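You operate a simulated robot arm through the tools that you are given. There is no shell and no other tool. Be economical: measure what you need, move in short steps, check, and stop when the job is done.

You run a simulated robot arm. Do the job below in one go: nothing can be reset, and whatever is moved stays where it is left.

JOB
Swap the pin in hole 3 of the white plate for a silver rivet and set it.
Fine: the pin goes into the red rack; turn the red dial to the chart's value for that colour; use the red squeezer and park it again; the red valve and the other holes stay as they are.

Only the result counts: the job must be done as asked and must still hold three seconds after the hand-in. Knocking over, shifting, dropping, spilling or breaking anything else fails it.

ROBOT AND FRAMES
A 7-joint arm with a two-finger parallel gripper, fixed in place. Base frame: the origin is at the foot of the arm, x ahead of it, y to its left, z up; the work surface is at about z = 1.05. Readings come in m, rad, newtons and seconds.
Its first joint turns from -2.304 to 2.304 rad. Payload 3.91 kg.
The tool frame sits at the grasp point between the pads (the TCP): z along the fingers, y along the line on which they close. The tips reach 0.03 m beyond it. The gripper opens to 0.11 m. The fingers are 0.02 m wide and 0.01 m thick; the gripper's body (0.048 by 0.112 m) begins 0.055 m behind the TCP.
Orientation is that of the tool frame in the base frame, as [roll, pitch, yaw] about the fixed x, y, z axes, in that order (R = Rz(yaw) Ry(pitch) Rx(roll)). With the fingers straight down and closing along the base's y, the tool's x points along the base's -x, its y along +y and its z along -z.

CONTROLS
- The arm moves only by the tool step_arm. Its argument "plan" is a list that holds one entry, the list of rows, each a list of 7 numbers: the finger opening in cm, from 0 to 11, then the shift along the tool's x, y, z in cm, then the turn, a rotation vector about the tool's x, y, z in rad. In form: [[[grip, dx, dy, dz, wx, wy, wz], ...]]. A call has 1 to 10 rows; each row shifts and turns the commanded pose from where the row before left it, along the tool's axes as they then stand. A row lasts 0.2 s, in which the tool goes at most 0.05 m and 0.15 rad; a call with a longer step from one row to the next is refused whole, and so is a gripper value outside its range. A pose out of reach is approached as far as the arm can. The call stops where the force on the tool passes 80 N (or 10 N more than at its start, if that is more) or the arm is blocked; 0.2 s more then pass. Each finger travels about 0.108 m/s and halts on what it meets, pressing with about 24 N; the grip force reading is that of the motor and also rises with nothing between the fingers. The clock runs only during rows and for 0.2 s after the last one: add rows that do not move to give the fingers time. It gives the time, the measured TCP pose, the force on the tool (base axes), the opening and the grip force at its end, in the units of the frame above (readings bear some noise), with the torque about the TCP (base axes, N m) and any sound that the robot's microphone picked up.
- Cameras (640 x 400 px; columns grow to the right, rows downward): "scene" is fixed at [0.2198, 0.6503, 1.7791]; the picture's right is [-0.28, -0.96, 0.00], its down [-0.76, 0.22, -0.62] and it looks along [0.59, -0.17, -0.79] (base axes); focal length 214 px, centre (320, 200). "wrist" rides on the gripper at [0.072, 0.017, -0.103] in the tool frame; the picture's right is [-0.23, 0.97, 0.00], its down [-0.76, -0.18, -0.62] and it looks along [-0.61, -0.14, 0.78] (tool axes); focal length 222 px, centre (320, 200). There is no depth. A picture from a camera that has moved, and an enlarged one, comes with that camera's place and axes in the base frame and with its lens.
- grab_frame(camera): a new picture of that camera. No time passes.
- close_up(camera, box): a new picture of the part [left, top, right, bottom] of that camera's present view, enlarged. No time passes.
- job_done(): hands the job in; it is judged then, once.

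Go step by step. Nothing tells you positions but the pictures and the camera data: compare them with the known pose of the tool, close in by small moves and look again before you grip or let go. The budget is 120 turns and 84 pictures, counting those below and the enlarged ones. Unless the task says otherwise, let go and move clear before handing in, and close with one line.

The tools are called after "Request:" by a JSON object that holds its "op" and its "data". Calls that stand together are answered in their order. step_arm: Moves the arm, as the interface text tells. Its arguments: {"type":"object","properties":{"plan":{"type":"array","items":{"type":"array","items":{"type":"array","items":{"type":"number"}}}}},"required":["plan"]} The other tools are called the same way: grab_frame (camera) takes a picture; close_up (camera, box) takes an enlarged picture of a part of a camera's view; job_done () hands the job in.

At the start:

```text
time_s: 0.0
eef_pos: [0.5357, 0.3659, 1.5234]
ee_rot: [3.141, 0.001, -3.141]
force: [0.5, -0.3, 0.4]
moment: [0.03, -0.01, 0.01]
width: 0.1099
grasp_force: 0.1
```

scene: 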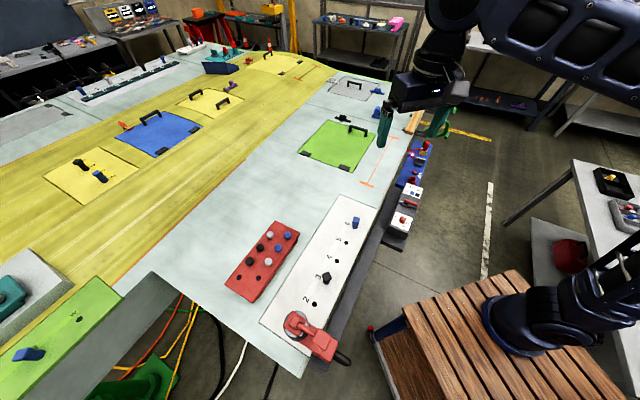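
wrist: 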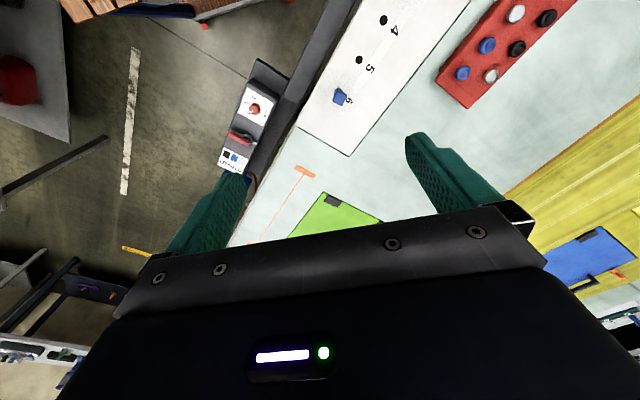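

I see the white plate with numbered holes, a red rack, the red squeezer at the plate's end, and a dial/valve station on the table edge. I'll look closer at these first.

Request:
{"op": "close_up", "data": {"camera": "scene", "box": [220, 180, 400, 380]}}

Request:
{"op": "close_up", "data": {"camera": "scene", "box": [370, 120, 450, 250]}}

Request:
{"op": "close_up", "data": {"camera": "wrist", "box": [200, 40, 320, 190]}}

```text
2.00 times, centred on (310, 280) of scene
camera zoom: at [0.2198, 0.6503, 1.7791], right [-0.28, -0.96, 0.0], down [-0.76, 0.22, -0.62], along [0.59, -0.17, -0.79], focal length 429 px, centre (340, 40)
```

zoom: 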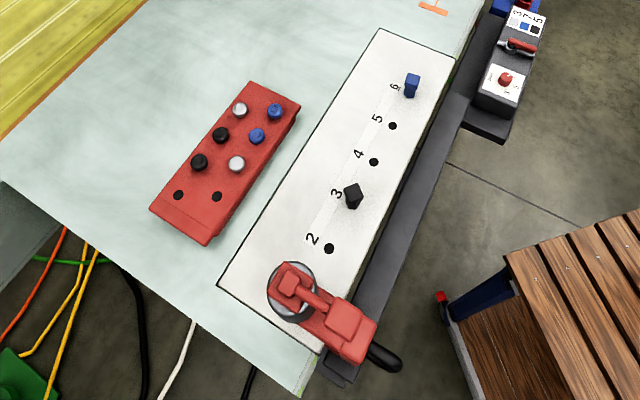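

```text
3.08 times, centred on (410, 185) of scene
camera zoom: at [0.2198, 0.6503, 1.7791], right [-0.28, -0.96, 0.0], down [-0.76, 0.22, -0.62], along [0.59, -0.17, -0.79], focal length 660 px, centre (43, 246)
```

zoom: 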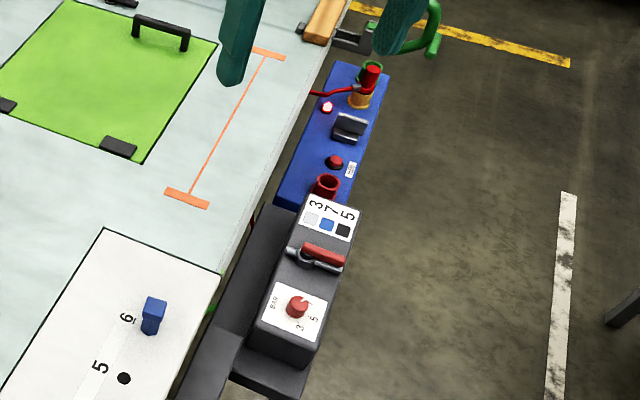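

```text
2.67 times, centred on (260, 115) of wrist
camera zoom: at [0.4627, 0.3833, 1.6261], right [0.23, 0.97, 0.0], down [0.76, -0.18, 0.62], along [0.61, -0.14, -0.78], focal length 592 px, centre (480, 427)
```

zoom: 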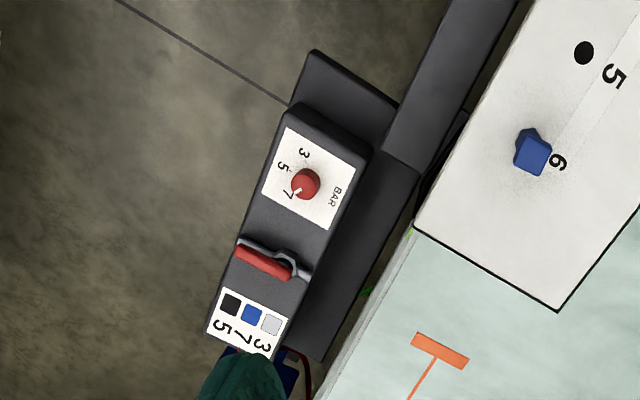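

The chart reads silver 3, blue 7, black 5, and the dial is near 7 now. I'll move the wrist camera over the plate to look at the squeezer, rack and pins.

Request:
{"op": "step_arm", "data": {"plan": [[[11, 2.9, 2.3, 1.2, 0, 0, 0], [11, 2.9, 2.3, 1.2, 0, 0, 0], [11, 2.9, 2.3, 1.2, 0, 0, 0], [11, 2.9, 2.3, 1.2, 0, 0, 0], [11, 2.9, 2.3, 1.2, 0, 0, 0], [11, 2.9, 2.3, 1.2, 0, 0, 0], [11, 2.9, 2.3, 1.2, 0, 0, 0], [11, 2.9, 2.3, 1.2, 0, 0, 0], [11, 2.9, 2.3, 1.2, 0, 0, 0], [11, 2.9, 2.3, 1.2, 0, 0, 0]]]}}

Request:
{"op": "grab_frame", "data": {"camera": "wrist"}}

Request:
{"op": "grab_frame", "data": {"camera": "scene"}}

```text
time_s: 2.2
eef_pos: [0.2441, 0.5962, 1.4044]
ee_rot: [3.141, -0.001, 3.141]
force: [-1.0, -1.1, 0.8]
moment: [0.02, -0.01, 0.0]
width: 0.1098
grasp_force: 0.1
```

```text
78 pictures are left
camera wrist: at [0.1715, 0.613, 1.5072], right [0.23, 0.97, 0.0], down [0.76, -0.18, 0.62], along [0.61, -0.14, -0.78], focal length 222 px, centre (320, 200)
```

wrist: 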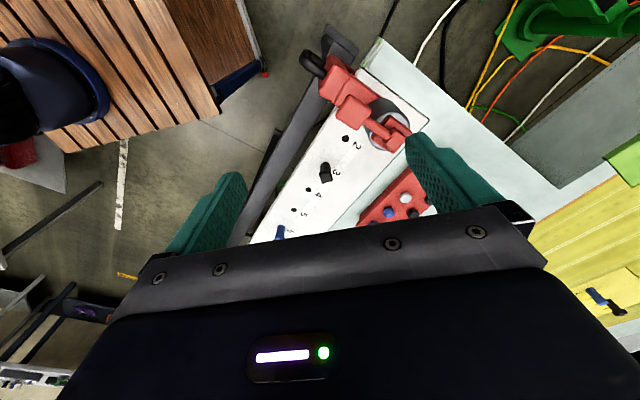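

```text
77 pictures are left
```

scene: 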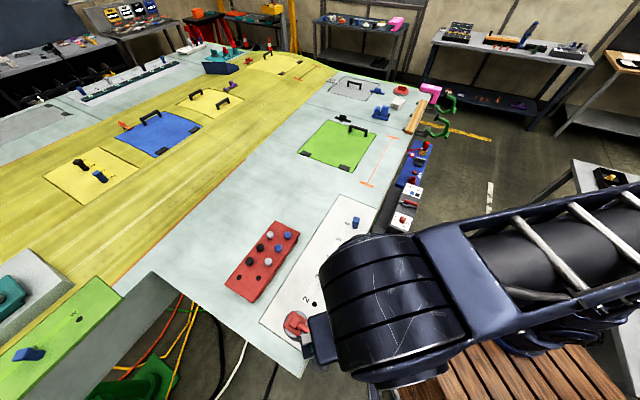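

The wrist view shows the squeezer on hole 1's place and the black pin in hole 3. I'll enlarge both.

Request:
{"op": "close_up", "data": {"camera": "wrist", "box": [280, 20, 440, 130]}}

Request:
{"op": "close_up", "data": {"camera": "wrist", "box": [260, 110, 440, 245]}}

Request:
{"op": "close_up", "data": {"camera": "scene", "box": [220, 215, 310, 305]}}

```text
3.64 times, centred on (360, 75) of wrist
camera zoom: at [0.1715, 0.613, 1.5072], right [0.23, 0.97, 0.0], down [0.76, -0.18, 0.62], along [0.61, -0.14, -0.78], focal length 808 px, centre (174, 654)
```

zoom: 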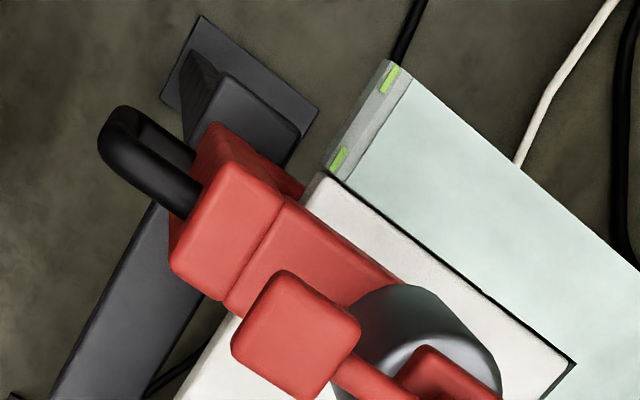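

```text
2.96 times, centred on (350, 178) of wrist
camera zoom: at [0.1715, 0.613, 1.5072], right [0.23, 0.97, 0.0], down [0.76, -0.18, 0.62], along [0.61, -0.14, -0.78], focal length 658 px, centre (231, 267)
```

zoom: 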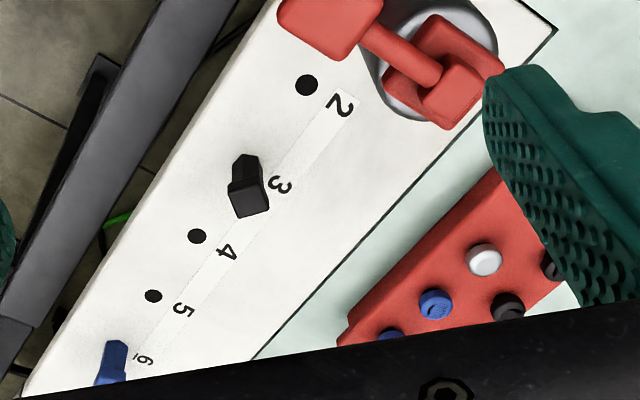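

```text
4.44 times, centred on (265, 260) of scene
camera zoom: at [0.2198, 0.6503, 1.7791], right [-0.28, -0.96, 0.0], down [-0.76, 0.22, -0.62], along [0.59, -0.17, -0.79], focal length 953 px, centre (564, -67)
```

zoom: 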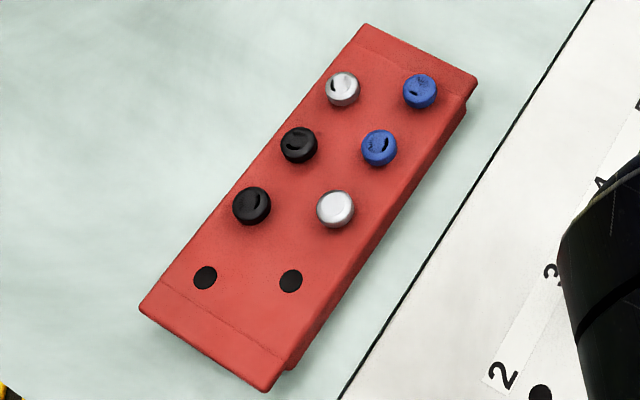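

The squeezer rides on a dark rail beside the plate. I'll yaw the tool 45° to align with the plate and look at it from the base side.

Request:
{"op": "step_arm", "data": {"plan": [[[11, 0.8, -0.5, 1.2, 0, 0, -0.131], [11, 0.8, -0.5, 1.2, 0, 0, -0.131], [11, 0.8, -0.5, 1.2, 0, 0, -0.131], [11, 0.8, -0.5, 1.2, 0, 0, -0.131], [11, 0.8, -0.5, 1.2, 0, 0, -0.131], [11, 0.8, -0.5, 1.2, 0, 0, -0.13], [11, 0, 0, 0, 0, 0, 0]]]}}

Request:
{"op": "grab_frame", "data": {"camera": "wrist"}}

```text
time_s: 3.8
eef_pos: [0.2102, 0.554, 1.3295]
ee_rot: [-3.141, 0.0, -2.354]
force: [-0.2, -0.3, 0.3]
moment: [0.0, 0.0, 0.02]
width: 0.1104
grasp_force: 0.0
```

```text
73 pictures are left
camera wrist: at [0.147, 0.5147, 1.4335], right [-0.53, 0.85, 0.0], down [0.66, 0.41, 0.62], along [0.53, 0.33, -0.78], focal length 222 px, centre (320, 200)
```

wrist: 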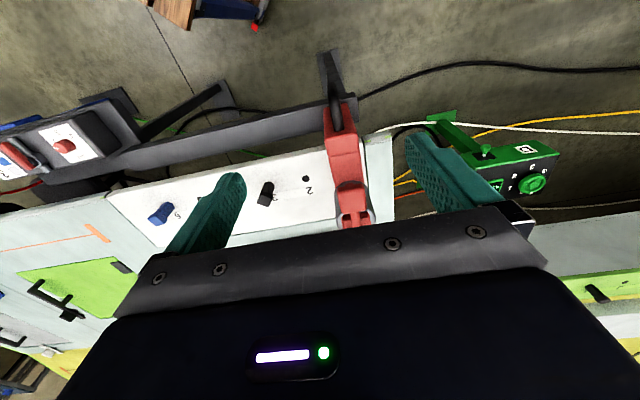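

Request:
{"op": "close_up", "data": {"camera": "wrist", "box": [260, 40, 420, 240]}}

Request:
{"op": "close_up", "data": {"camera": "wrist", "box": [0, 80, 200, 205]}}

```text
2.00 times, centred on (340, 140) of wrist
camera zoom: at [0.147, 0.5147, 1.4335], right [-0.53, 0.85, 0.0], down [0.66, 0.41, 0.62], along [0.53, 0.33, -0.78], focal length 444 px, centre (280, 320)
```

zoom: 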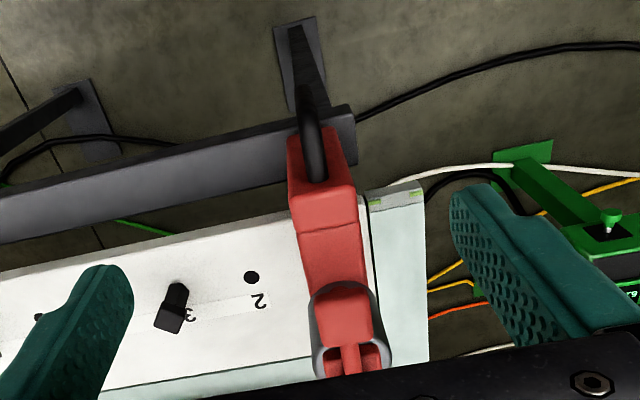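

```text
3.20 times, centred on (100, 142) of wrist
camera zoom: at [0.147, 0.5147, 1.4335], right [-0.53, 0.85, 0.0], down [0.66, 0.41, 0.62], along [0.53, 0.33, -0.78], focal length 711 px, centre (1024, 384)
```

zoom: 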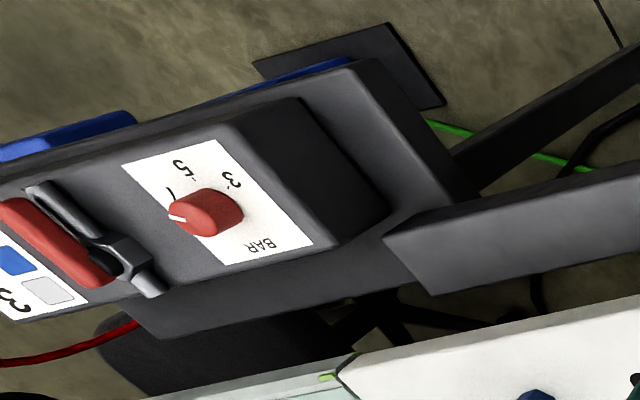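

I need to see the squeezer's head mechanism from the plate side. I'll turn another 90° and look along the rail toward it.

Request:
{"op": "step_arm", "data": {"plan": [[[11, 0, 0, 0, 0, 0, -0.15], [11, 0, 0, 0, 0, 0, -0.15], [11, 0, 0, 0, 0, 0, -0.15], [11, 0, 0, 0, 0, 0, -0.15], [11, 0, 0, 0, 0, 0, -0.15], [11, 0, 0, 0, 0, 0, -0.15], [11, 0, 0, 0, 0, 0, -0.15], [11, 0, 0, 0, 0, 0, -0.15], [11, 0, 0, 0, 0, 0, -0.15], [11, 0, 0, 0, 0, 0, -0.15]]]}}

Request:
{"op": "step_arm", "data": {"plan": [[[11, 2, -3.3, 0, 0, 0, -0.071], [11, 2, -3.3, 0, 0, 0, 0], [11, 2, -3.3, 0, 0, 0, 0], [11, 2, -3.3, 0, 0, 0, 0], [11, 2, -3.3, 0, 0, 0, 0], [11, 0, 0, 3, 0, 0, 0], [11, 0, 0, 3, 0, 0, 0], [11, 0, 0, 2, 0, 0, 0]]]}}

Request:
{"op": "grab_frame", "data": {"camera": "wrist"}}

```text
time_s: 6.0
eef_pos: [0.2107, 0.5533, 1.3317]
ee_rot: [3.141, 0.0, -0.856]
force: [-0.2, -0.8, -0.1]
moment: [0.02, 0.0, -0.03]
width: 0.1101
grasp_force: 0.0
```

```text
time_s: 7.8
eef_pos: [0.3977, 0.5958, 1.2512]
ee_rot: [-3.141, -0.001, -0.787]
force: [0.0, 0.1, -0.3]
moment: [0.04, 0.01, 0.0]
width: 0.11
grasp_force: 0.0
```

```text
70 pictures are left
camera wrist: at [0.4371, 0.5329, 1.3533], right [-0.85, -0.53, 0.0], down [-0.41, 0.66, 0.62], along [-0.33, 0.53, -0.78], focal length 222 px, centre (320, 200)
```

wrist: 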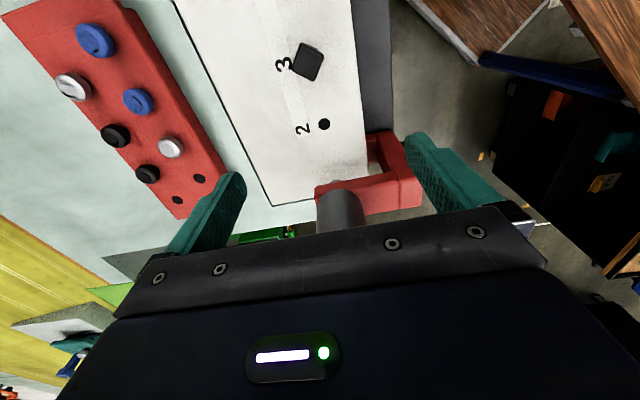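

Request:
{"op": "close_up", "data": {"camera": "wrist", "box": [260, 90, 440, 230]}}

Request:
{"op": "close_up", "data": {"camera": "wrist", "box": [30, 0, 240, 220]}}

Request:
{"op": "close_up", "data": {"camera": "wrist", "box": [260, 20, 360, 90]}}

```text
2.86 times, centred on (350, 160) of wrist
camera zoom: at [0.4371, 0.5329, 1.3533], right [-0.85, -0.53, 0.0], down [-0.41, 0.66, 0.62], along [-0.33, 0.53, -0.78], focal length 635 px, centre (234, 314)
```

zoom: 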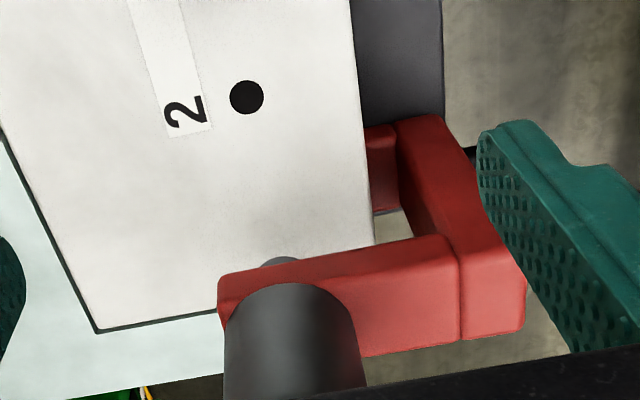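

```text
1.82 times, centred on (135, 110) of wrist
camera zoom: at [0.4371, 0.5329, 1.3533], right [-0.85, -0.53, 0.0], down [-0.41, 0.66, 0.62], along [-0.33, 0.53, -0.78], focal length 404 px, centre (656, 364)
```

zoom: 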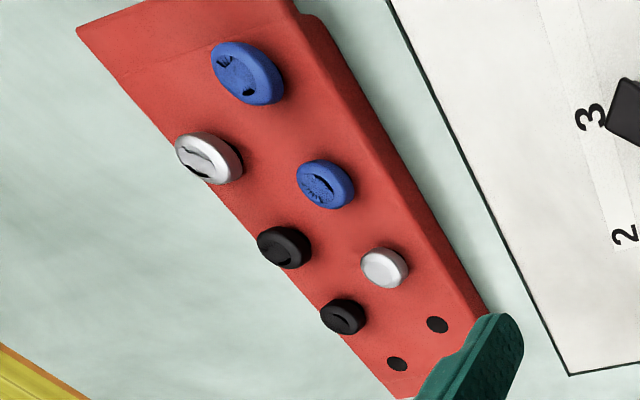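

```text
5.71 times, centred on (310, 55) of wrist
camera zoom: at [0.4371, 0.5329, 1.3533], right [-0.85, -0.53, 0.0], down [-0.41, 0.66, 0.62], along [-0.33, 0.53, -0.78], focal length 1269 px, centre (377, 1029)
```

zoom: 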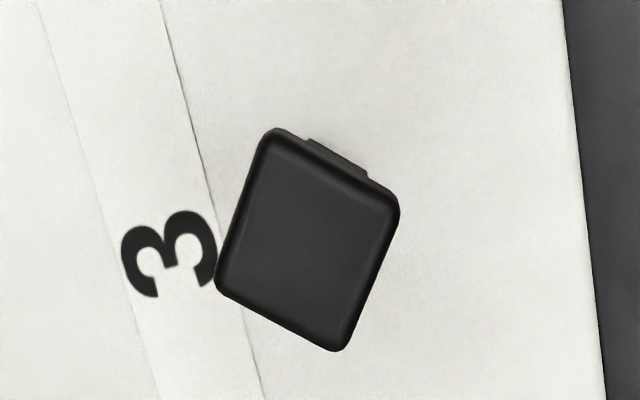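

Only the lower-right silver rivet has an intact head (the others look mangled or cracked), so that's the one to use. I need a side view of the squeezer, so I'll back off and tilt the tool.

Request:
{"op": "step_arm", "data": {"plan": [[[11, 4, 0, 0, 0, 0, 0], [11, 4, 0, 0, 0, 0, 0], [11, 4, 0, 0, 0, 0, 0], [11, 0, 0, 0, 0, -0.15, 0], [11, 0, 0, 0, 0, -0.15, 0], [11, 0, 0, 0, 0, -0.15, 0], [11, 0, 0, 0, 0, -0.15, 0]]]}}

Request:
{"op": "grab_frame", "data": {"camera": "wrist"}}

```text
time_s: 9.4
eef_pos: [0.4831, 0.5119, 1.251]
ee_rot: [3.142, 0.601, -0.786]
force: [0.3, -0.2, 0.1]
moment: [-0.02, 0.0, 0.05]
width: 0.1101
grasp_force: 0.1
```

```text
66 pictures are left
camera wrist: at [0.554, 0.4164, 1.2951], right [-0.82, -0.56, 0.13], down [-0.07, 0.32, 0.94], along [-0.57, 0.77, -0.3], focal length 222 px, centre (320, 200)
```

wrist: 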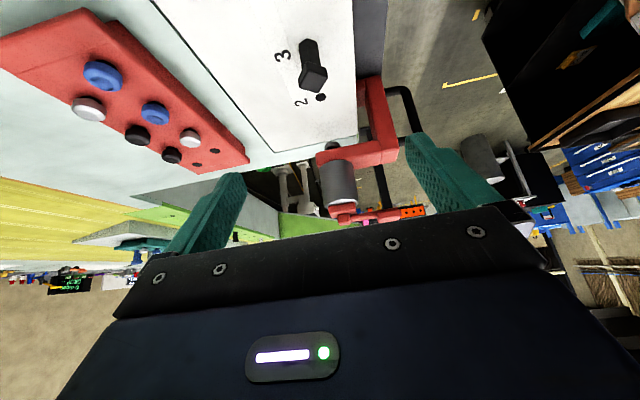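

Request:
{"op": "close_up", "data": {"camera": "wrist", "box": [260, 50, 440, 240]}}

```text
2.11 times, centred on (350, 145) of wrist
camera zoom: at [0.554, 0.4164, 1.2951], right [-0.82, -0.56, 0.13], down [-0.07, 0.32, 0.94], along [-0.57, 0.77, -0.3], focal length 468 px, centre (257, 316)
```

zoom: 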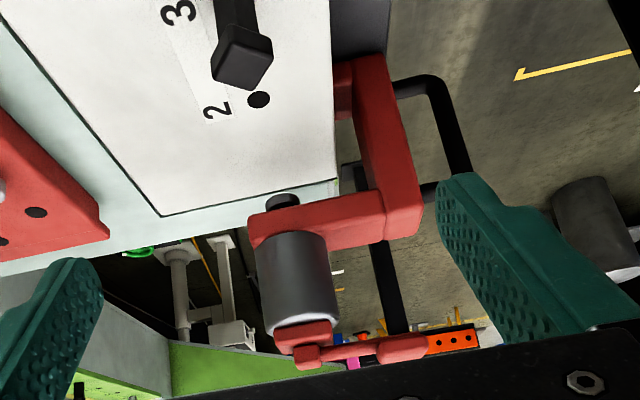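

The squeezer is a carriage on the rail: a post, an arm with a vertical cylinder over the plate, a D-handle outboard, and a press paddle on top. First the pin: I'll untilt, align with its square head (about 5° off the base axes) and hover over it.

Request:
{"op": "step_arm", "data": {"plan": [[[11, 0, 0, 0, 0, 0.15, 0], [11, 0, 0, 0, 0, 0.15, 0], [11, 0, 0, 0, 0, 0.15, 0], [11, 0, 0, 0, 0, 0.15, 0], [11, -3.9, 0, 0, 0, 0, 0.14], [11, -2.76, 2.76, 0, 0, 0, 0.14], [11, 0, 0, 0, 0, 0, 0.14], [11, 0, 0, 0, 0, 0, 0.14], [11, 0, 0, 0, 0, 0, 0.14], [11, 0, 0, 0, 0, 0, 0]]]}}

Request:
{"op": "grab_frame", "data": {"camera": "wrist"}}

```text
time_s: 11.6
eef_pos: [0.4169, 0.5449, 1.2516]
ee_rot: [3.141, -0.002, -1.488]
force: [0.2, 0.7, 0.2]
moment: [0.01, 0.03, -0.05]
width: 0.1102
grasp_force: 0.1
```

```text
64 pictures are left
camera wrist: at [0.4061, 0.4712, 1.3538], right [-0.99, 0.15, 0.0], down [0.11, 0.77, 0.62], along [0.09, 0.62, -0.78], focal length 222 px, centre (320, 200)
```

wrist: 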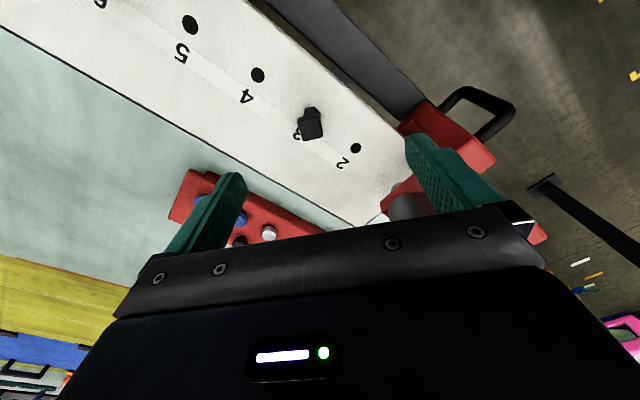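

Request:
{"op": "close_up", "data": {"camera": "wrist", "box": [230, 50, 390, 170]}}

```text
3.33 times, centred on (310, 110) of wrist
camera zoom: at [0.4061, 0.4712, 1.3538], right [-0.99, 0.15, 0.0], down [0.11, 0.77, 0.62], along [0.09, 0.62, -0.78], focal length 740 px, centre (353, 500)
```

zoom: 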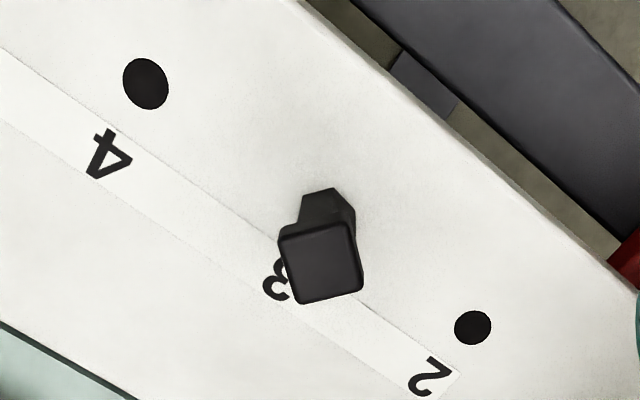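

The pin head top is at about z = 1.104, over roughly (0.430, 0.565). I'll centre on it and descend to just above, then check.

Request:
{"op": "step_arm", "data": {"plan": [[[7, -1.88, -1.47, 2, 0, 0, 0], [7, 0, 0, 3, 0, 0, 0], [7, 0, 0, 3, 0, 0, 0], [7, 0, 0, 2.9, 0, 0, 0], [7, 0, 0, 0, 0, 0, 0]]]}}

Request:
{"op": "grab_frame", "data": {"camera": "wrist"}}

Request:
{"op": "close_up", "data": {"camera": "scene", "box": [240, 180, 420, 300]}}

```text
time_s: 12.8
eef_pos: [0.4304, 0.5644, 1.1432]
ee_rot: [3.141, 0.0, -1.487]
force: [-0.2, 0.0, -0.7]
moment: [0.04, -0.01, 0.0]
width: 0.0699
grasp_force: 0.1
```

```text
62 pictures are left
camera wrist: at [0.419, 0.4911, 1.2454], right [-0.99, 0.14, 0.0], down [0.11, 0.77, 0.62], along [0.09, 0.62, -0.78], focal length 222 px, centre (320, 200)
```

wrist: 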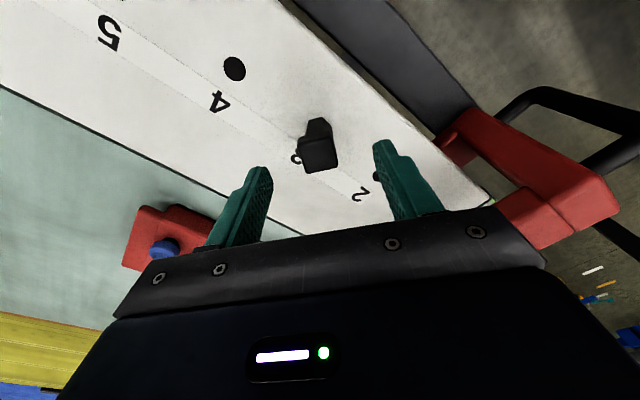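

```text
3.33 times, centred on (330, 240) of scene
camera zoom: at [0.2198, 0.6503, 1.7791], right [-0.28, -0.96, 0.0], down [-0.76, 0.22, -0.62], along [0.59, -0.17, -0.79], focal length 715 px, centre (287, 67)
```

zoom: 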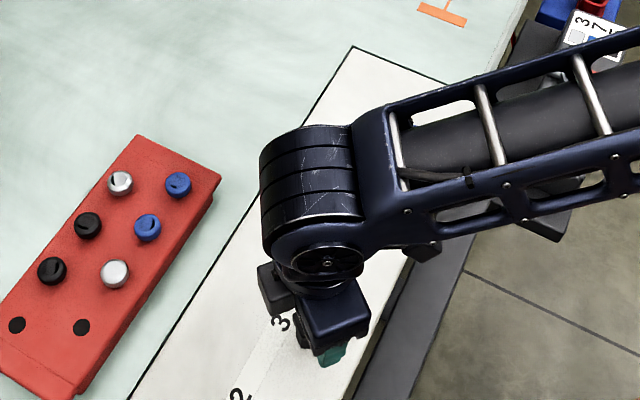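

The pin is well centred between the fingers. I'll descend to z ≈ 1.097 and grip.

Request:
{"op": "step_arm", "data": {"plan": [[[6, 0, 0, 2.5, 0, 0, 0], [6, 0, 0, 2.0, 0, 0, 0], [6, 0, 0, 0, 0, 0, 0], [2, 0, 0, 0, 0, 0, 0], [1, 0, 0, 0, 0, 0, 0], [1, 0, 0, 0, 0, 0, 0]]]}}

```text
time_s: 14.2
eef_pos: [0.4291, 0.5646, 1.0972]
ee_rot: [3.141, 0.0, -1.487]
force: [-0.2, 0.2, -0.8]
moment: [0.0, 0.01, 0.01]
width: 0.0255
grasp_force: 23.4
```

Gripped at 25.5 mm width. Now I'll lift it gently.

Request:
{"op": "step_arm", "data": {"plan": [[[1, 0, 0, -1, 0, 0, 0], [1, 0, 0, -1, 0, 0, 0], [1, 0, 0, -2, 0, 0, 0], [1, 0, 0, -3, 0, 0, 0], [1, 0, 0, -3, 0, 0, 0], [1, 0, 0, -3, 0, 0, 0], [1, 0, 0, 0, 0, 0, 0]]]}}

Request:
{"op": "grab_frame", "data": {"camera": "wrist"}}

```text
time_s: 15.8
eef_pos: [0.4286, 0.5635, 1.2273]
ee_rot: [-3.141, 0.0, -1.488]
force: [-0.6, -0.6, -1.1]
moment: [0.0, 0.0, -0.01]
width: 0.0257
grasp_force: 24.5
```

```text
60 pictures are left
camera wrist: at [0.4184, 0.491, 1.3302], right [-0.99, 0.14, 0.0], down [0.11, 0.77, 0.62], along [0.09, 0.62, -0.78], focal length 222 px, centre (320, 200)
```

wrist: 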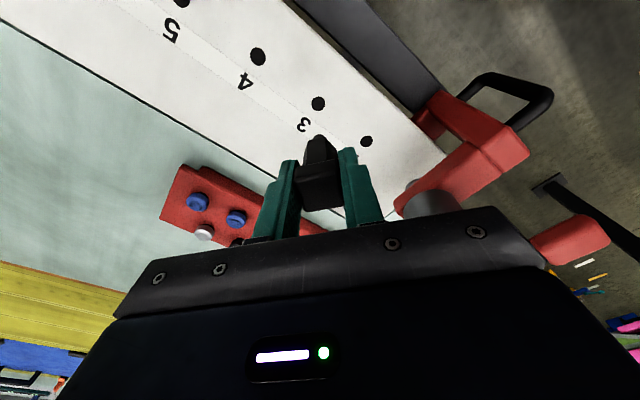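

Request:
{"op": "close_up", "data": {"camera": "wrist", "box": [230, 70, 410, 200]}}

```text
3.08 times, centred on (320, 135) of wrist
camera zoom: at [0.4184, 0.491, 1.3302], right [-0.99, 0.14, 0.0], down [0.11, 0.77, 0.62], along [0.09, 0.62, -0.78], focal length 684 px, centre (320, 400)
```

zoom: 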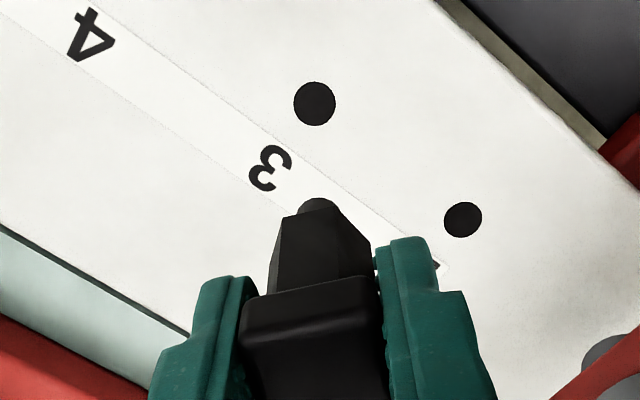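

The pin is held with its peg tip about 7 cm below the TCP. I'll carry it to above the empty rack hole near (0.493, 0.779) and check.

Request:
{"op": "step_arm", "data": {"plan": [[[1, -3.49, -1.37, 0, 0, 0, 0], [1, -3.49, -1.37, 0, 0, 0, 0], [1, -3.49, -1.37, 0, 0, 0, 0], [1, -3.49, -1.37, 0, 0, 0, 0], [1, -3.49, -1.37, 0, 0, 0, 0], [1, -3.49, -1.37, 0, 0, 0, 0], [1, 0, 0, 1.5, 0, 0, 0], [1, 0, 0, 0, 0, 0, 0]]]}}

Request:
{"op": "grab_frame", "data": {"camera": "wrist"}}

Request:
{"op": "close_up", "data": {"camera": "scene", "box": [210, 210, 330, 310]}}

```text
time_s: 17.6
eef_pos: [0.4947, 0.7805, 1.2114]
ee_rot: [-3.141, 0.0, -1.487]
force: [1.4, 0.9, -0.6]
moment: [0.03, -0.02, 0.01]
width: 0.0255
grasp_force: 23.8
```

```text
58 pictures are left
camera wrist: at [0.4834, 0.7064, 1.3149], right [-0.99, 0.14, 0.0], down [0.11, 0.77, 0.62], along [0.09, 0.62, -0.78], focal length 222 px, centre (320, 200)
```

wrist: 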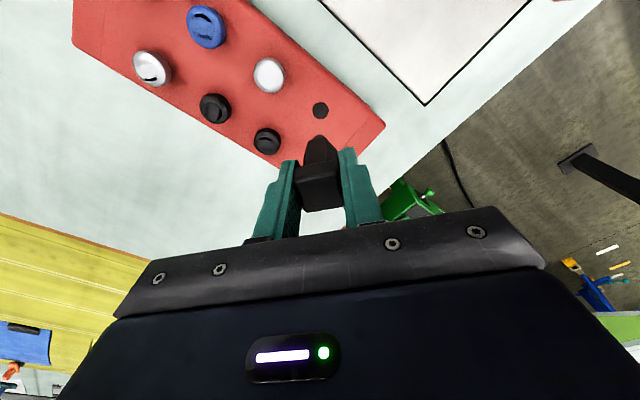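

```text
4.00 times, centred on (270, 260) of scene
camera zoom: at [0.2198, 0.6503, 1.7791], right [-0.28, -0.96, 0.0], down [-0.76, 0.22, -0.62], along [0.59, -0.17, -0.79], focal length 858 px, centre (520, -40)
```

zoom: 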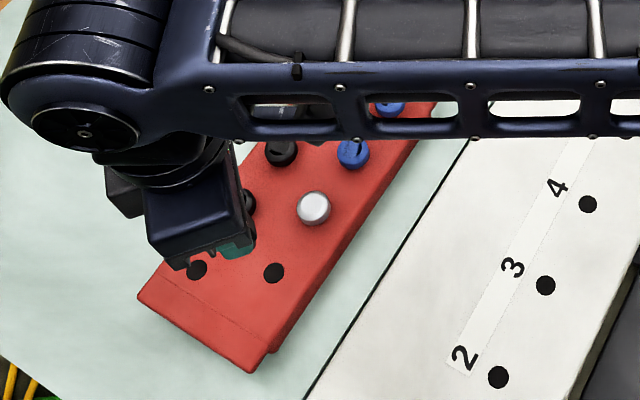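

Request:
{"op": "close_up", "data": {"camera": "wrist", "box": [260, 80, 380, 170]}}

```text
4.44 times, centred on (320, 125) of wrist
camera zoom: at [0.4834, 0.7064, 1.3149], right [-0.99, 0.14, 0.0], down [0.11, 0.77, 0.62], along [0.09, 0.62, -0.78], focal length 987 px, centre (320, 533)
```

zoom: 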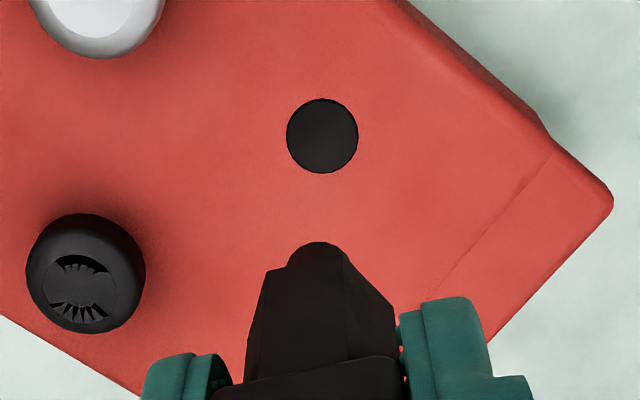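

The hole is about 2 mm toward −x and slightly nearer than the peg. I'll correct, lower until the tip is just above the rack, and look again.

Request:
{"op": "step_arm", "data": {"plan": [[[1, 0.13, 0.24, 2, 0, 0, 0], [1, 0, 0, 2, 0, 0, 0], [1, 0, 0, 1.8, 0, 0, 0], [1, 0, 0, 0, 0, 0, 0]]]}}

Request:
{"op": "close_up", "data": {"camera": "wrist", "box": [240, 80, 400, 200]}}

Request:
{"op": "close_up", "data": {"camera": "scene", "box": [220, 230, 310, 310]}}

```text
time_s: 18.6
eef_pos: [0.4913, 0.7791, 1.1526]
ee_rot: [-3.142, -0.003, -1.487]
force: [-0.1, 0.3, 0.0]
moment: [-0.03, 0.02, -0.02]
width: 0.0255
grasp_force: 24.1
```

```text
3.33 times, centred on (320, 140) of wrist
camera zoom: at [0.4808, 0.705, 1.2562], right [-0.99, 0.14, 0.0], down [0.11, 0.77, 0.62], along [0.09, 0.62, -0.78], focal length 740 px, centre (320, 400)
```

zoom: 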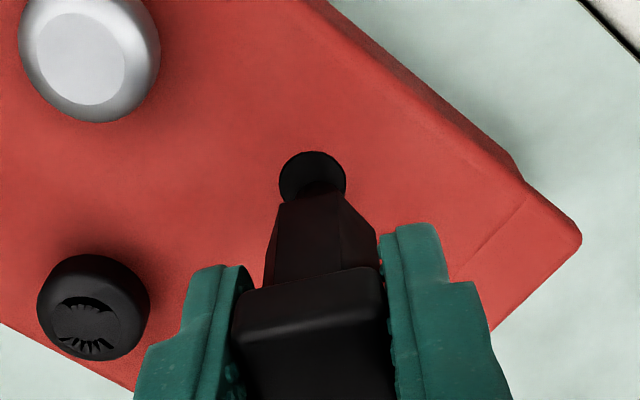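

```text
5.00 times, centred on (265, 270) of scene
camera zoom: at [0.2198, 0.6503, 1.7791], right [-0.28, -0.96, 0.0], down [-0.76, 0.22, -0.62], along [0.59, -0.17, -0.79], focal length 1072 px, centre (595, -150)
```

zoom: 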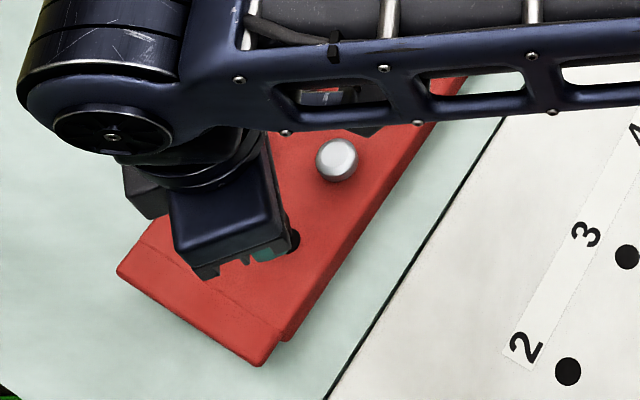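

The peg is about to enter; I'll shift 1.5 mm toward +x and lower 2 cm gently.

Request:
{"op": "step_arm", "data": {"plan": [[[1, 0.05, -0.15, 0, 0, 0, 0], [1, 0, 0, 1, 0, 0, 0], [1, 0, 0, 0.5, 0, 0, 0], [1, 0, 0, 0.5, 0, 0, 0], [1, 0, 0, 0, 0, 0, 0]]]}}

Request:
{"op": "close_up", "data": {"camera": "wrist", "box": [240, 80, 400, 200]}}

```text
time_s: 19.8
eef_pos: [0.4932, 0.7793, 1.1327]
ee_rot: [3.142, 0.001, -1.486]
force: [-3.6, -2.9, -0.2]
moment: [-0.12, 0.17, 0.02]
width: 0.0254
grasp_force: 23.8
```

```text
3.33 times, centred on (320, 140) of wrist
camera zoom: at [0.4829, 0.7048, 1.2367], right [-0.99, 0.14, 0.0], down [0.11, 0.77, 0.62], along [0.09, 0.62, -0.78], focal length 740 px, centre (320, 400)
```

zoom: 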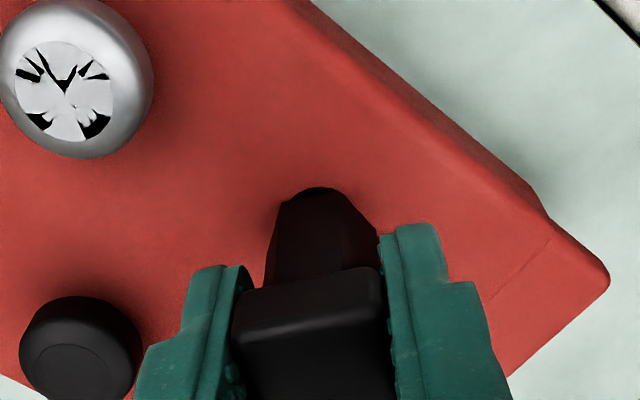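

The peg has entered, with a slight side load toward −x, −y. I'll relieve it by 1 mm and lower to seat.

Request:
{"op": "step_arm", "data": {"plan": [[[1, 0.08, 0.09, 0, 0, 0, 0], [1, 0, 0, 0.5, 0, 0, 0], [1, 0, 0, 0.5, 0, 0, 0], [1, 0, 0, 0.5, 0, 0, 0], [1, 0, 0, 0.4, 0, 0, 0], [1, 0, 0, 0, 0, 0, 0]]]}}

Request:
{"op": "close_up", "data": {"camera": "wrist", "box": [240, 80, 400, 200]}}

```text
time_s: 21.2
eef_pos: [0.4923, 0.7766, 1.1162]
ee_rot: [-3.141, 0.001, -1.487]
force: [0.8, 1.3, 22.3]
moment: [0.05, 0.02, 0.0]
width: 0.0251
grasp_force: 24.6
```

```text
3.33 times, centred on (320, 140) of wrist
camera zoom: at [0.4816, 0.7038, 1.2188], right [-0.99, 0.14, 0.0], down [0.11, 0.77, 0.62], along [0.09, 0.62, -0.78], focal length 740 px, centre (320, 400)
```

zoom: 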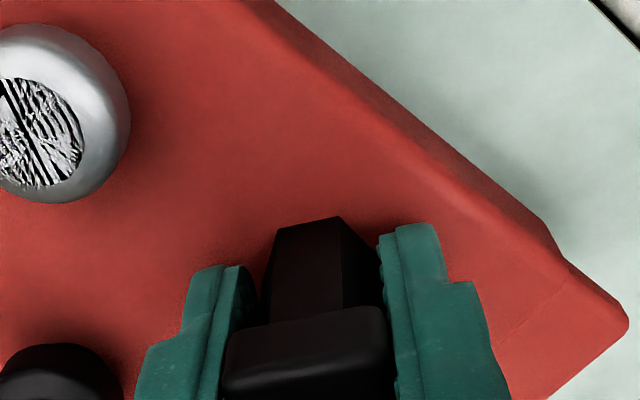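

It's seated against the rack top (22 N upward). I'll release and rise.

Request:
{"op": "step_arm", "data": {"plan": [[[1, 0, 0, -0.2, 0, 0, 0], [5, 0, 0, 0, 0, 0, 0], [5, 0, 0, 0, 0, 0, 0], [5, 0, 0, -2, 0, 0, 0], [5, 0, 0, -4, 0, 0, 0], [5, 0, 0, -4, 0, 0, 0], [5, 0, 0, 0, 0, 0, 0]]]}}

Request:
{"op": "grab_frame", "data": {"camera": "wrist"}}

Request:
{"op": "close_up", "data": {"camera": "scene", "box": [220, 210, 320, 310]}}

```text
time_s: 22.8
eef_pos: [0.493, 0.7786, 1.2187]
ee_rot: [-3.14, 0.0, -1.488]
force: [0.2, 1.1, -0.7]
moment: [-0.01, 0.02, 0.01]
width: 0.0502
grasp_force: 0.0
```

```text
51 pictures are left
camera wrist: at [0.4821, 0.7048, 1.3207], right [-0.99, 0.14, 0.0], down [0.11, 0.77, 0.62], along [0.09, 0.62, -0.78], focal length 222 px, centre (320, 200)
```

wrist: 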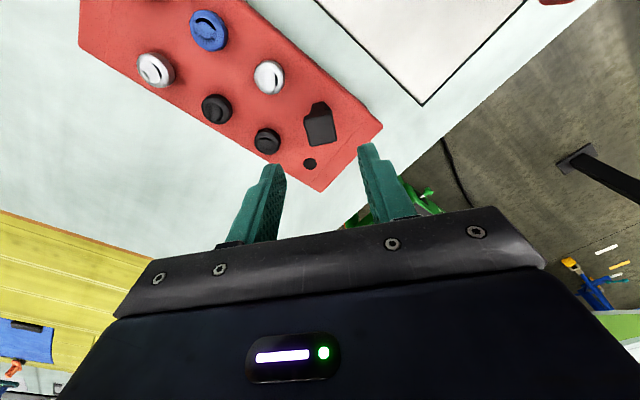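

```text
4.00 times, centred on (270, 260) of scene
camera zoom: at [0.2198, 0.6503, 1.7791], right [-0.28, -0.96, 0.0], down [-0.76, 0.22, -0.62], along [0.59, -0.17, -0.79], focal length 858 px, centre (520, -40)
```

zoom: 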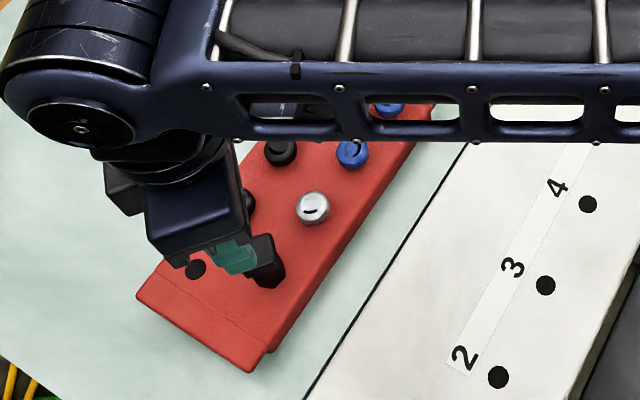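

The pin stands in the rack. Next I'll hover over the silver rivet at about (0.5325, 0.738) and check alignment.

Request:
{"op": "step_arm", "data": {"plan": [[[5, 2.19, -1.8, 0, 0, 0, 0], [5, 2.19, -1.8, 0, 0, 0, 0], [5, 0, 0, 3.5, 0, 0, 0], [5, 0, 0, 3.4, 0, 0, 0], [5, 0, 0, 0, 0, 0, 0]]]}}

Request:
{"op": "close_up", "data": {"camera": "wrist", "box": [230, 80, 410, 215]}}

Request:
{"op": "close_up", "data": {"camera": "scene", "box": [220, 210, 320, 310]}}

```text
time_s: 24.0
eef_pos: [0.5324, 0.7373, 1.1478]
ee_rot: [3.141, 0.0, -1.487]
force: [0.3, 0.0, 0.3]
moment: [0.0, 0.0, 0.02]
width: 0.05
grasp_force: 0.0
```

```text
2.96 times, centred on (320, 148) of wrist
camera zoom: at [0.5218, 0.6637, 1.2508], right [-0.99, 0.14, 0.0], down [0.11, 0.77, 0.62], along [0.09, 0.62, -0.78], focal length 658 px, centre (320, 356)
```

zoom: 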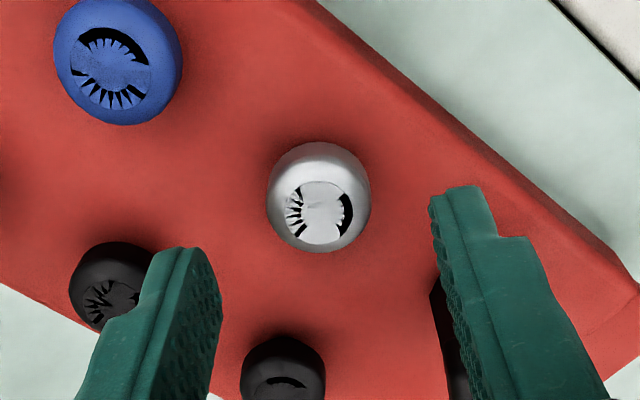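

```text
4.00 times, centred on (270, 260) of scene
camera zoom: at [0.2198, 0.6503, 1.7791], right [-0.28, -0.96, 0.0], down [-0.76, 0.22, -0.62], along [0.59, -0.17, -0.79], focal length 858 px, centre (520, -40)
```

zoom: 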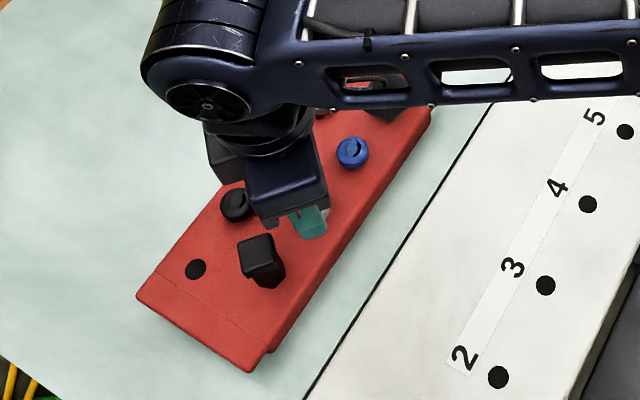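

Well aligned. I'll descend to z ≈ 1.106 and grip the head.

Request:
{"op": "step_arm", "data": {"plan": [[[5, 0, 0, 2, 0, 0, 0], [5, 0, 0, 2, 0, 0, 0], [5, 0, 0, 0, 0, 0, 0], [2, 0, 0, 0, 0, 0, 0], [1, 0, 0, 0, 0, 0, 0], [1, 0, 0, 0, 0, 0, 0]]]}}

```text
time_s: 25.4
eef_pos: [0.5303, 0.7371, 1.1122]
ee_rot: [-3.141, 0.004, -1.485]
force: [-18.6, 7.6, 58.9]
moment: [-0.12, 0.91, 0.08]
width: 0.0258
grasp_force: 24.0
```

There's a 59 N upward load: the tips are pressing on the rack top. I'll back the command up to relieve it.

Request:
{"op": "step_arm", "data": {"plan": [[[1, 0, 0, -0.5, 0, 0, 0], [1, 0, 0, 0, 0, 0, 0]]]}}

Request:
{"op": "close_up", "data": {"camera": "wrist", "box": [230, 80, 410, 215]}}

Request:
{"op": "close_up", "data": {"camera": "scene", "box": [220, 210, 320, 310]}}

```text
time_s: 26.0
eef_pos: [0.5327, 0.737, 1.1121]
ee_rot: [-3.141, -0.003, -1.486]
force: [-11.2, -0.3, 23.7]
moment: [0.22, 0.52, 0.08]
width: 0.0255
grasp_force: 24.0
```

```text
2.96 times, centred on (320, 148) of wrist
camera zoom: at [0.5218, 0.6626, 1.2149], right [-0.99, 0.14, 0.0], down [0.11, 0.78, 0.62], along [0.09, 0.61, -0.78], focal length 658 px, centre (320, 356)
```

zoom: 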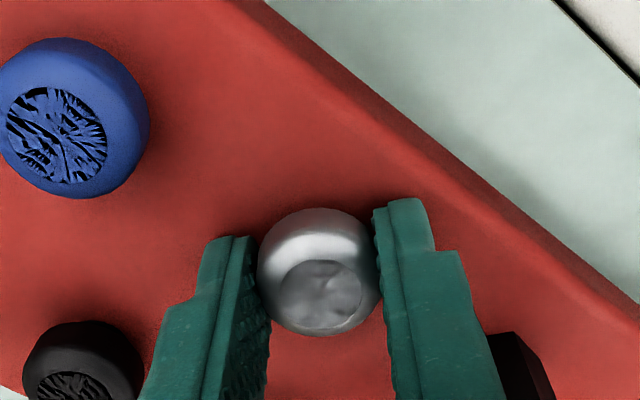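

```text
4.00 times, centred on (270, 260) of scene
camera zoom: at [0.2198, 0.6503, 1.7791], right [-0.28, -0.96, 0.0], down [-0.76, 0.22, -0.62], along [0.59, -0.17, -0.79], focal length 858 px, centre (520, -40)
```

zoom: 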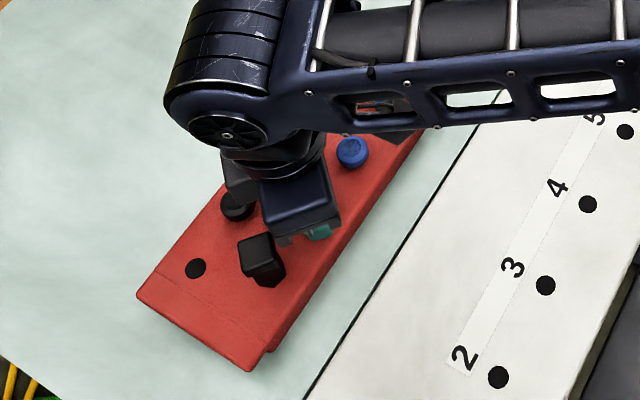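

The rivet head is between the pads. I'll lift it straight up.

Request:
{"op": "step_arm", "data": {"plan": [[[1, 0, 0, -0.5, 0, 0, 0], [1, 0, 0, -0.5, 0, 0, 0], [1, 0, 0, -1, 0, 0, 0], [1, 0, 0, -2, 0, 0, 0], [1, 0, 0, -3, 0, 0, 0], [1, 0, 0, -3, 0, 0, 0], [1, 0, 0, -1, 0, 0, 0], [1, 0, 0, 0, 0, 0, 0]]]}}

Request:
{"op": "close_up", "data": {"camera": "wrist", "box": [230, 50, 410, 220]}}

```text
time_s: 27.8
eef_pos: [0.532, 0.7375, 1.2246]
ee_rot: [3.14, 0.0, -1.488]
force: [0.3, -0.8, -0.7]
moment: [0.0, 0.01, 0.01]
width: 0.0255
grasp_force: 23.6
```

```text
2.35 times, centred on (320, 135) of wrist
camera zoom: at [0.5218, 0.6636, 1.3262], right [-0.99, 0.14, 0.0], down [0.11, 0.77, 0.62], along [0.09, 0.62, -0.78], focal length 523 px, centre (320, 353)
```

zoom: 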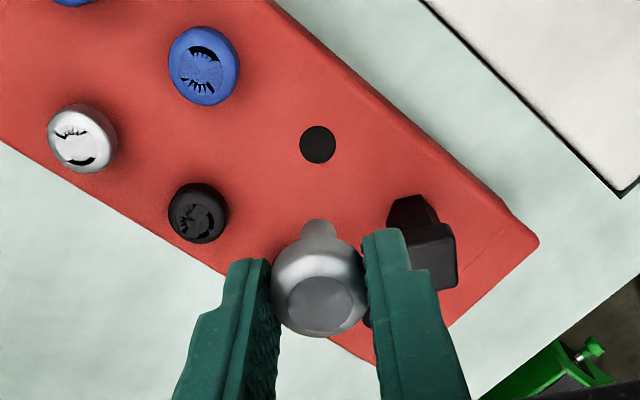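

The rivet is lifted with its shank pointing down. I'll carry it over hole 3 at (0.429, 0.5645).

Request:
{"op": "step_arm", "data": {"plan": [[[1, 3.28, 2.34, 0, 0, 0, 0], [1, 3.28, 2.34, 0, 0, 0, 0], [1, 3.28, 2.34, 0, 0, 0, 0], [1, 3.28, 2.34, 0, 0, 0, 0], [1, 3.27, 2.34, 0, 0, 0, 0], [1, 0, 0, 4, 0, 0, 0], [1, 0, 0, 3.5, 0, 0, 0], [1, 0, 0, 0, 0, 0, 0]]]}}

Request:
{"op": "close_up", "data": {"camera": "wrist", "box": [240, 80, 400, 200]}}

```text
time_s: 29.6
eef_pos: [0.4288, 0.5623, 1.1469]
ee_rot: [3.139, 0.001, -1.487]
force: [-0.2, -0.6, 0.1]
moment: [-0.01, 0.05, 0.01]
width: 0.0252
grasp_force: 24.0
```

```text
3.33 times, centred on (320, 140) of wrist
camera zoom: at [0.4179, 0.4901, 1.2505], right [-0.99, 0.14, 0.0], down [0.11, 0.77, 0.62], along [0.09, 0.62, -0.78], focal length 740 px, centre (320, 400)
```

zoom: 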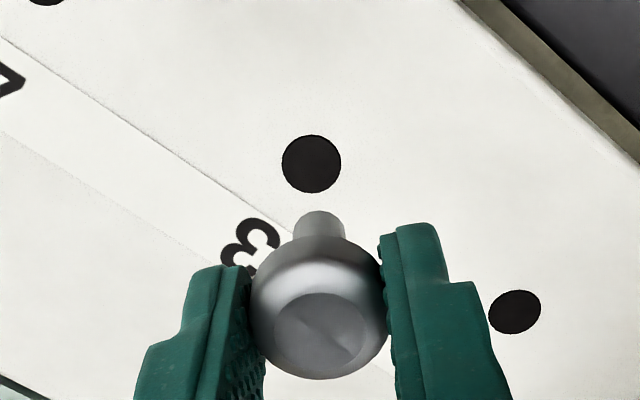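

The hole is slightly toward +x. I'll correct 0.8 mm and lower the tip to just above the plate.

Request:
{"op": "step_arm", "data": {"plan": [[[1, 0, -0.08, 1, 0, 0, 0], [1, 0, 0, 1, 0, 0, 0], [1, 0, 0, 0, 0, 0, 0]]]}}

Request:
{"op": "close_up", "data": {"camera": "wrist", "box": [270, 110, 370, 190]}}

```text
time_s: 30.4
eef_pos: [0.4303, 0.5632, 1.1288]
ee_rot: [3.141, -0.002, -1.487]
force: [-0.6, -0.1, -0.5]
moment: [0.0, 0.04, 0.04]
width: 0.0256
grasp_force: 23.6
```

```text
5.00 times, centred on (320, 150) of wrist
camera zoom: at [0.4191, 0.4903, 1.2307], right [-0.99, 0.14, 0.0], down [0.11, 0.77, 0.62], along [0.09, 0.62, -0.78], focal length 1111 px, centre (320, 450)
```

zoom: 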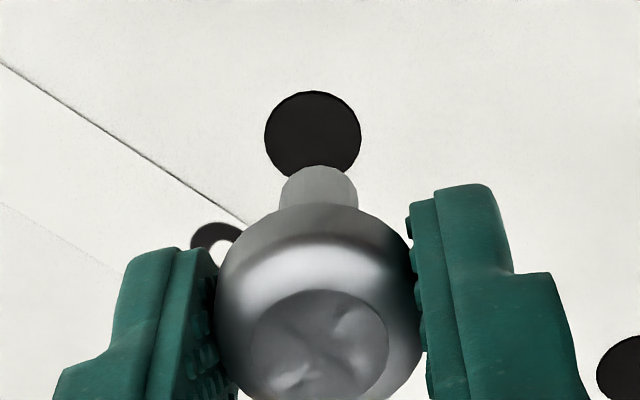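

Close enough (hole clearance about 2.5 mm). I'll nudge 0.5 mm and insert.

Request:
{"op": "step_arm", "data": {"plan": [[[1, 0, -0.05, 0.8, 0, 0, 0], [1, 0, 0, 0.8, 0, 0, 0], [1, 0, 0, 0.8, 0, 0, 0], [1, 0, 0, 0.7, 0, 0, 0], [1, 0, 0, 0.5, 0, 0, 0], [1, 0, 0, 0, 0, 0, 0]]]}}

Request:
{"op": "close_up", "data": {"camera": "wrist", "box": [240, 80, 400, 200]}}

```text
time_s: 31.8
eef_pos: [0.4295, 0.5651, 1.0926]
ee_rot: [-3.142, -0.001, -1.489]
force: [0.3, 0.3, -0.3]
moment: [-0.01, 0.0, 0.02]
width: 0.0255
grasp_force: 24.1
```

```text
3.33 times, centred on (320, 140) of wrist
camera zoom: at [0.4196, 0.4909, 1.195], right [-0.99, 0.14, 0.0], down [0.11, 0.77, 0.62], along [0.09, 0.62, -0.78], focal length 740 px, centre (320, 400)
```

zoom: 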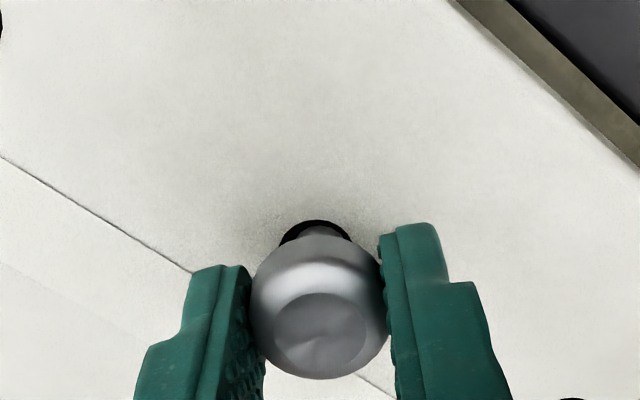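

The shank is in the hole with no side load. I'll lower the last few millimetres to contact.

Request:
{"op": "step_arm", "data": {"plan": [[[1, 0, 0, 0.3, 0, 0, 0], [1, 0, 0, 0.3, 0, 0, 0], [1, 0, 0, 0, 0, 0, 0]]]}}

```text
time_s: 32.6
eef_pos: [0.4309, 0.5633, 1.0862]
ee_rot: [3.141, 0.0, -1.487]
force: [-0.6, 0.4, -0.2]
moment: [0.0, -0.03, -0.01]
width: 0.0253
grasp_force: 24.3
```

Request:
{"op": "step_arm", "data": {"plan": [[[1, 0, 0, 0.3, 0, 0, 0], [1, 0, 0, 0.3, 0, 0, 0], [1, 0, 0, 0, 0, 0, 0]]]}}

Request:
{"op": "close_up", "data": {"camera": "wrist", "box": [240, 80, 400, 200]}}

```text
time_s: 33.4
eef_pos: [0.4301, 0.5641, 1.0808]
ee_rot: [3.141, -0.001, -1.488]
force: [-0.3, 1.2, 1.3]
moment: [0.0, 0.04, 0.02]
width: 0.0254
grasp_force: 23.9
```

```text
3.33 times, centred on (320, 140) of wrist
camera zoom: at [0.4196, 0.4907, 1.1828], right [-0.99, 0.14, 0.0], down [0.11, 0.77, 0.62], along [0.09, 0.62, -0.78], focal length 740 px, centre (320, 400)
```

zoom: 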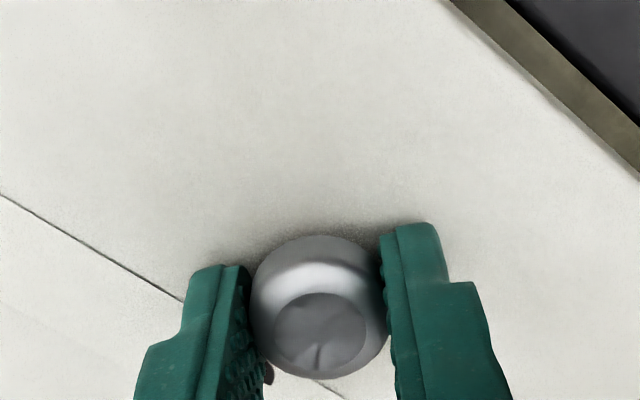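

Request:
{"op": "step_arm", "data": {"plan": [[[1, 0, 0, 0.2, 0, 0, 0], [1, 0, 0, 0.2, 0, 0, 0], [1, 0, 0, 0, 0, 0, 0]]]}}

```text
time_s: 34.2
eef_pos: [0.4293, 0.5637, 1.08]
ee_rot: [-3.139, 0.007, -1.486]
force: [2.2, -0.8, 63.7]
moment: [-0.57, 0.96, 0.18]
width: 0.0256
grasp_force: 24.8
```

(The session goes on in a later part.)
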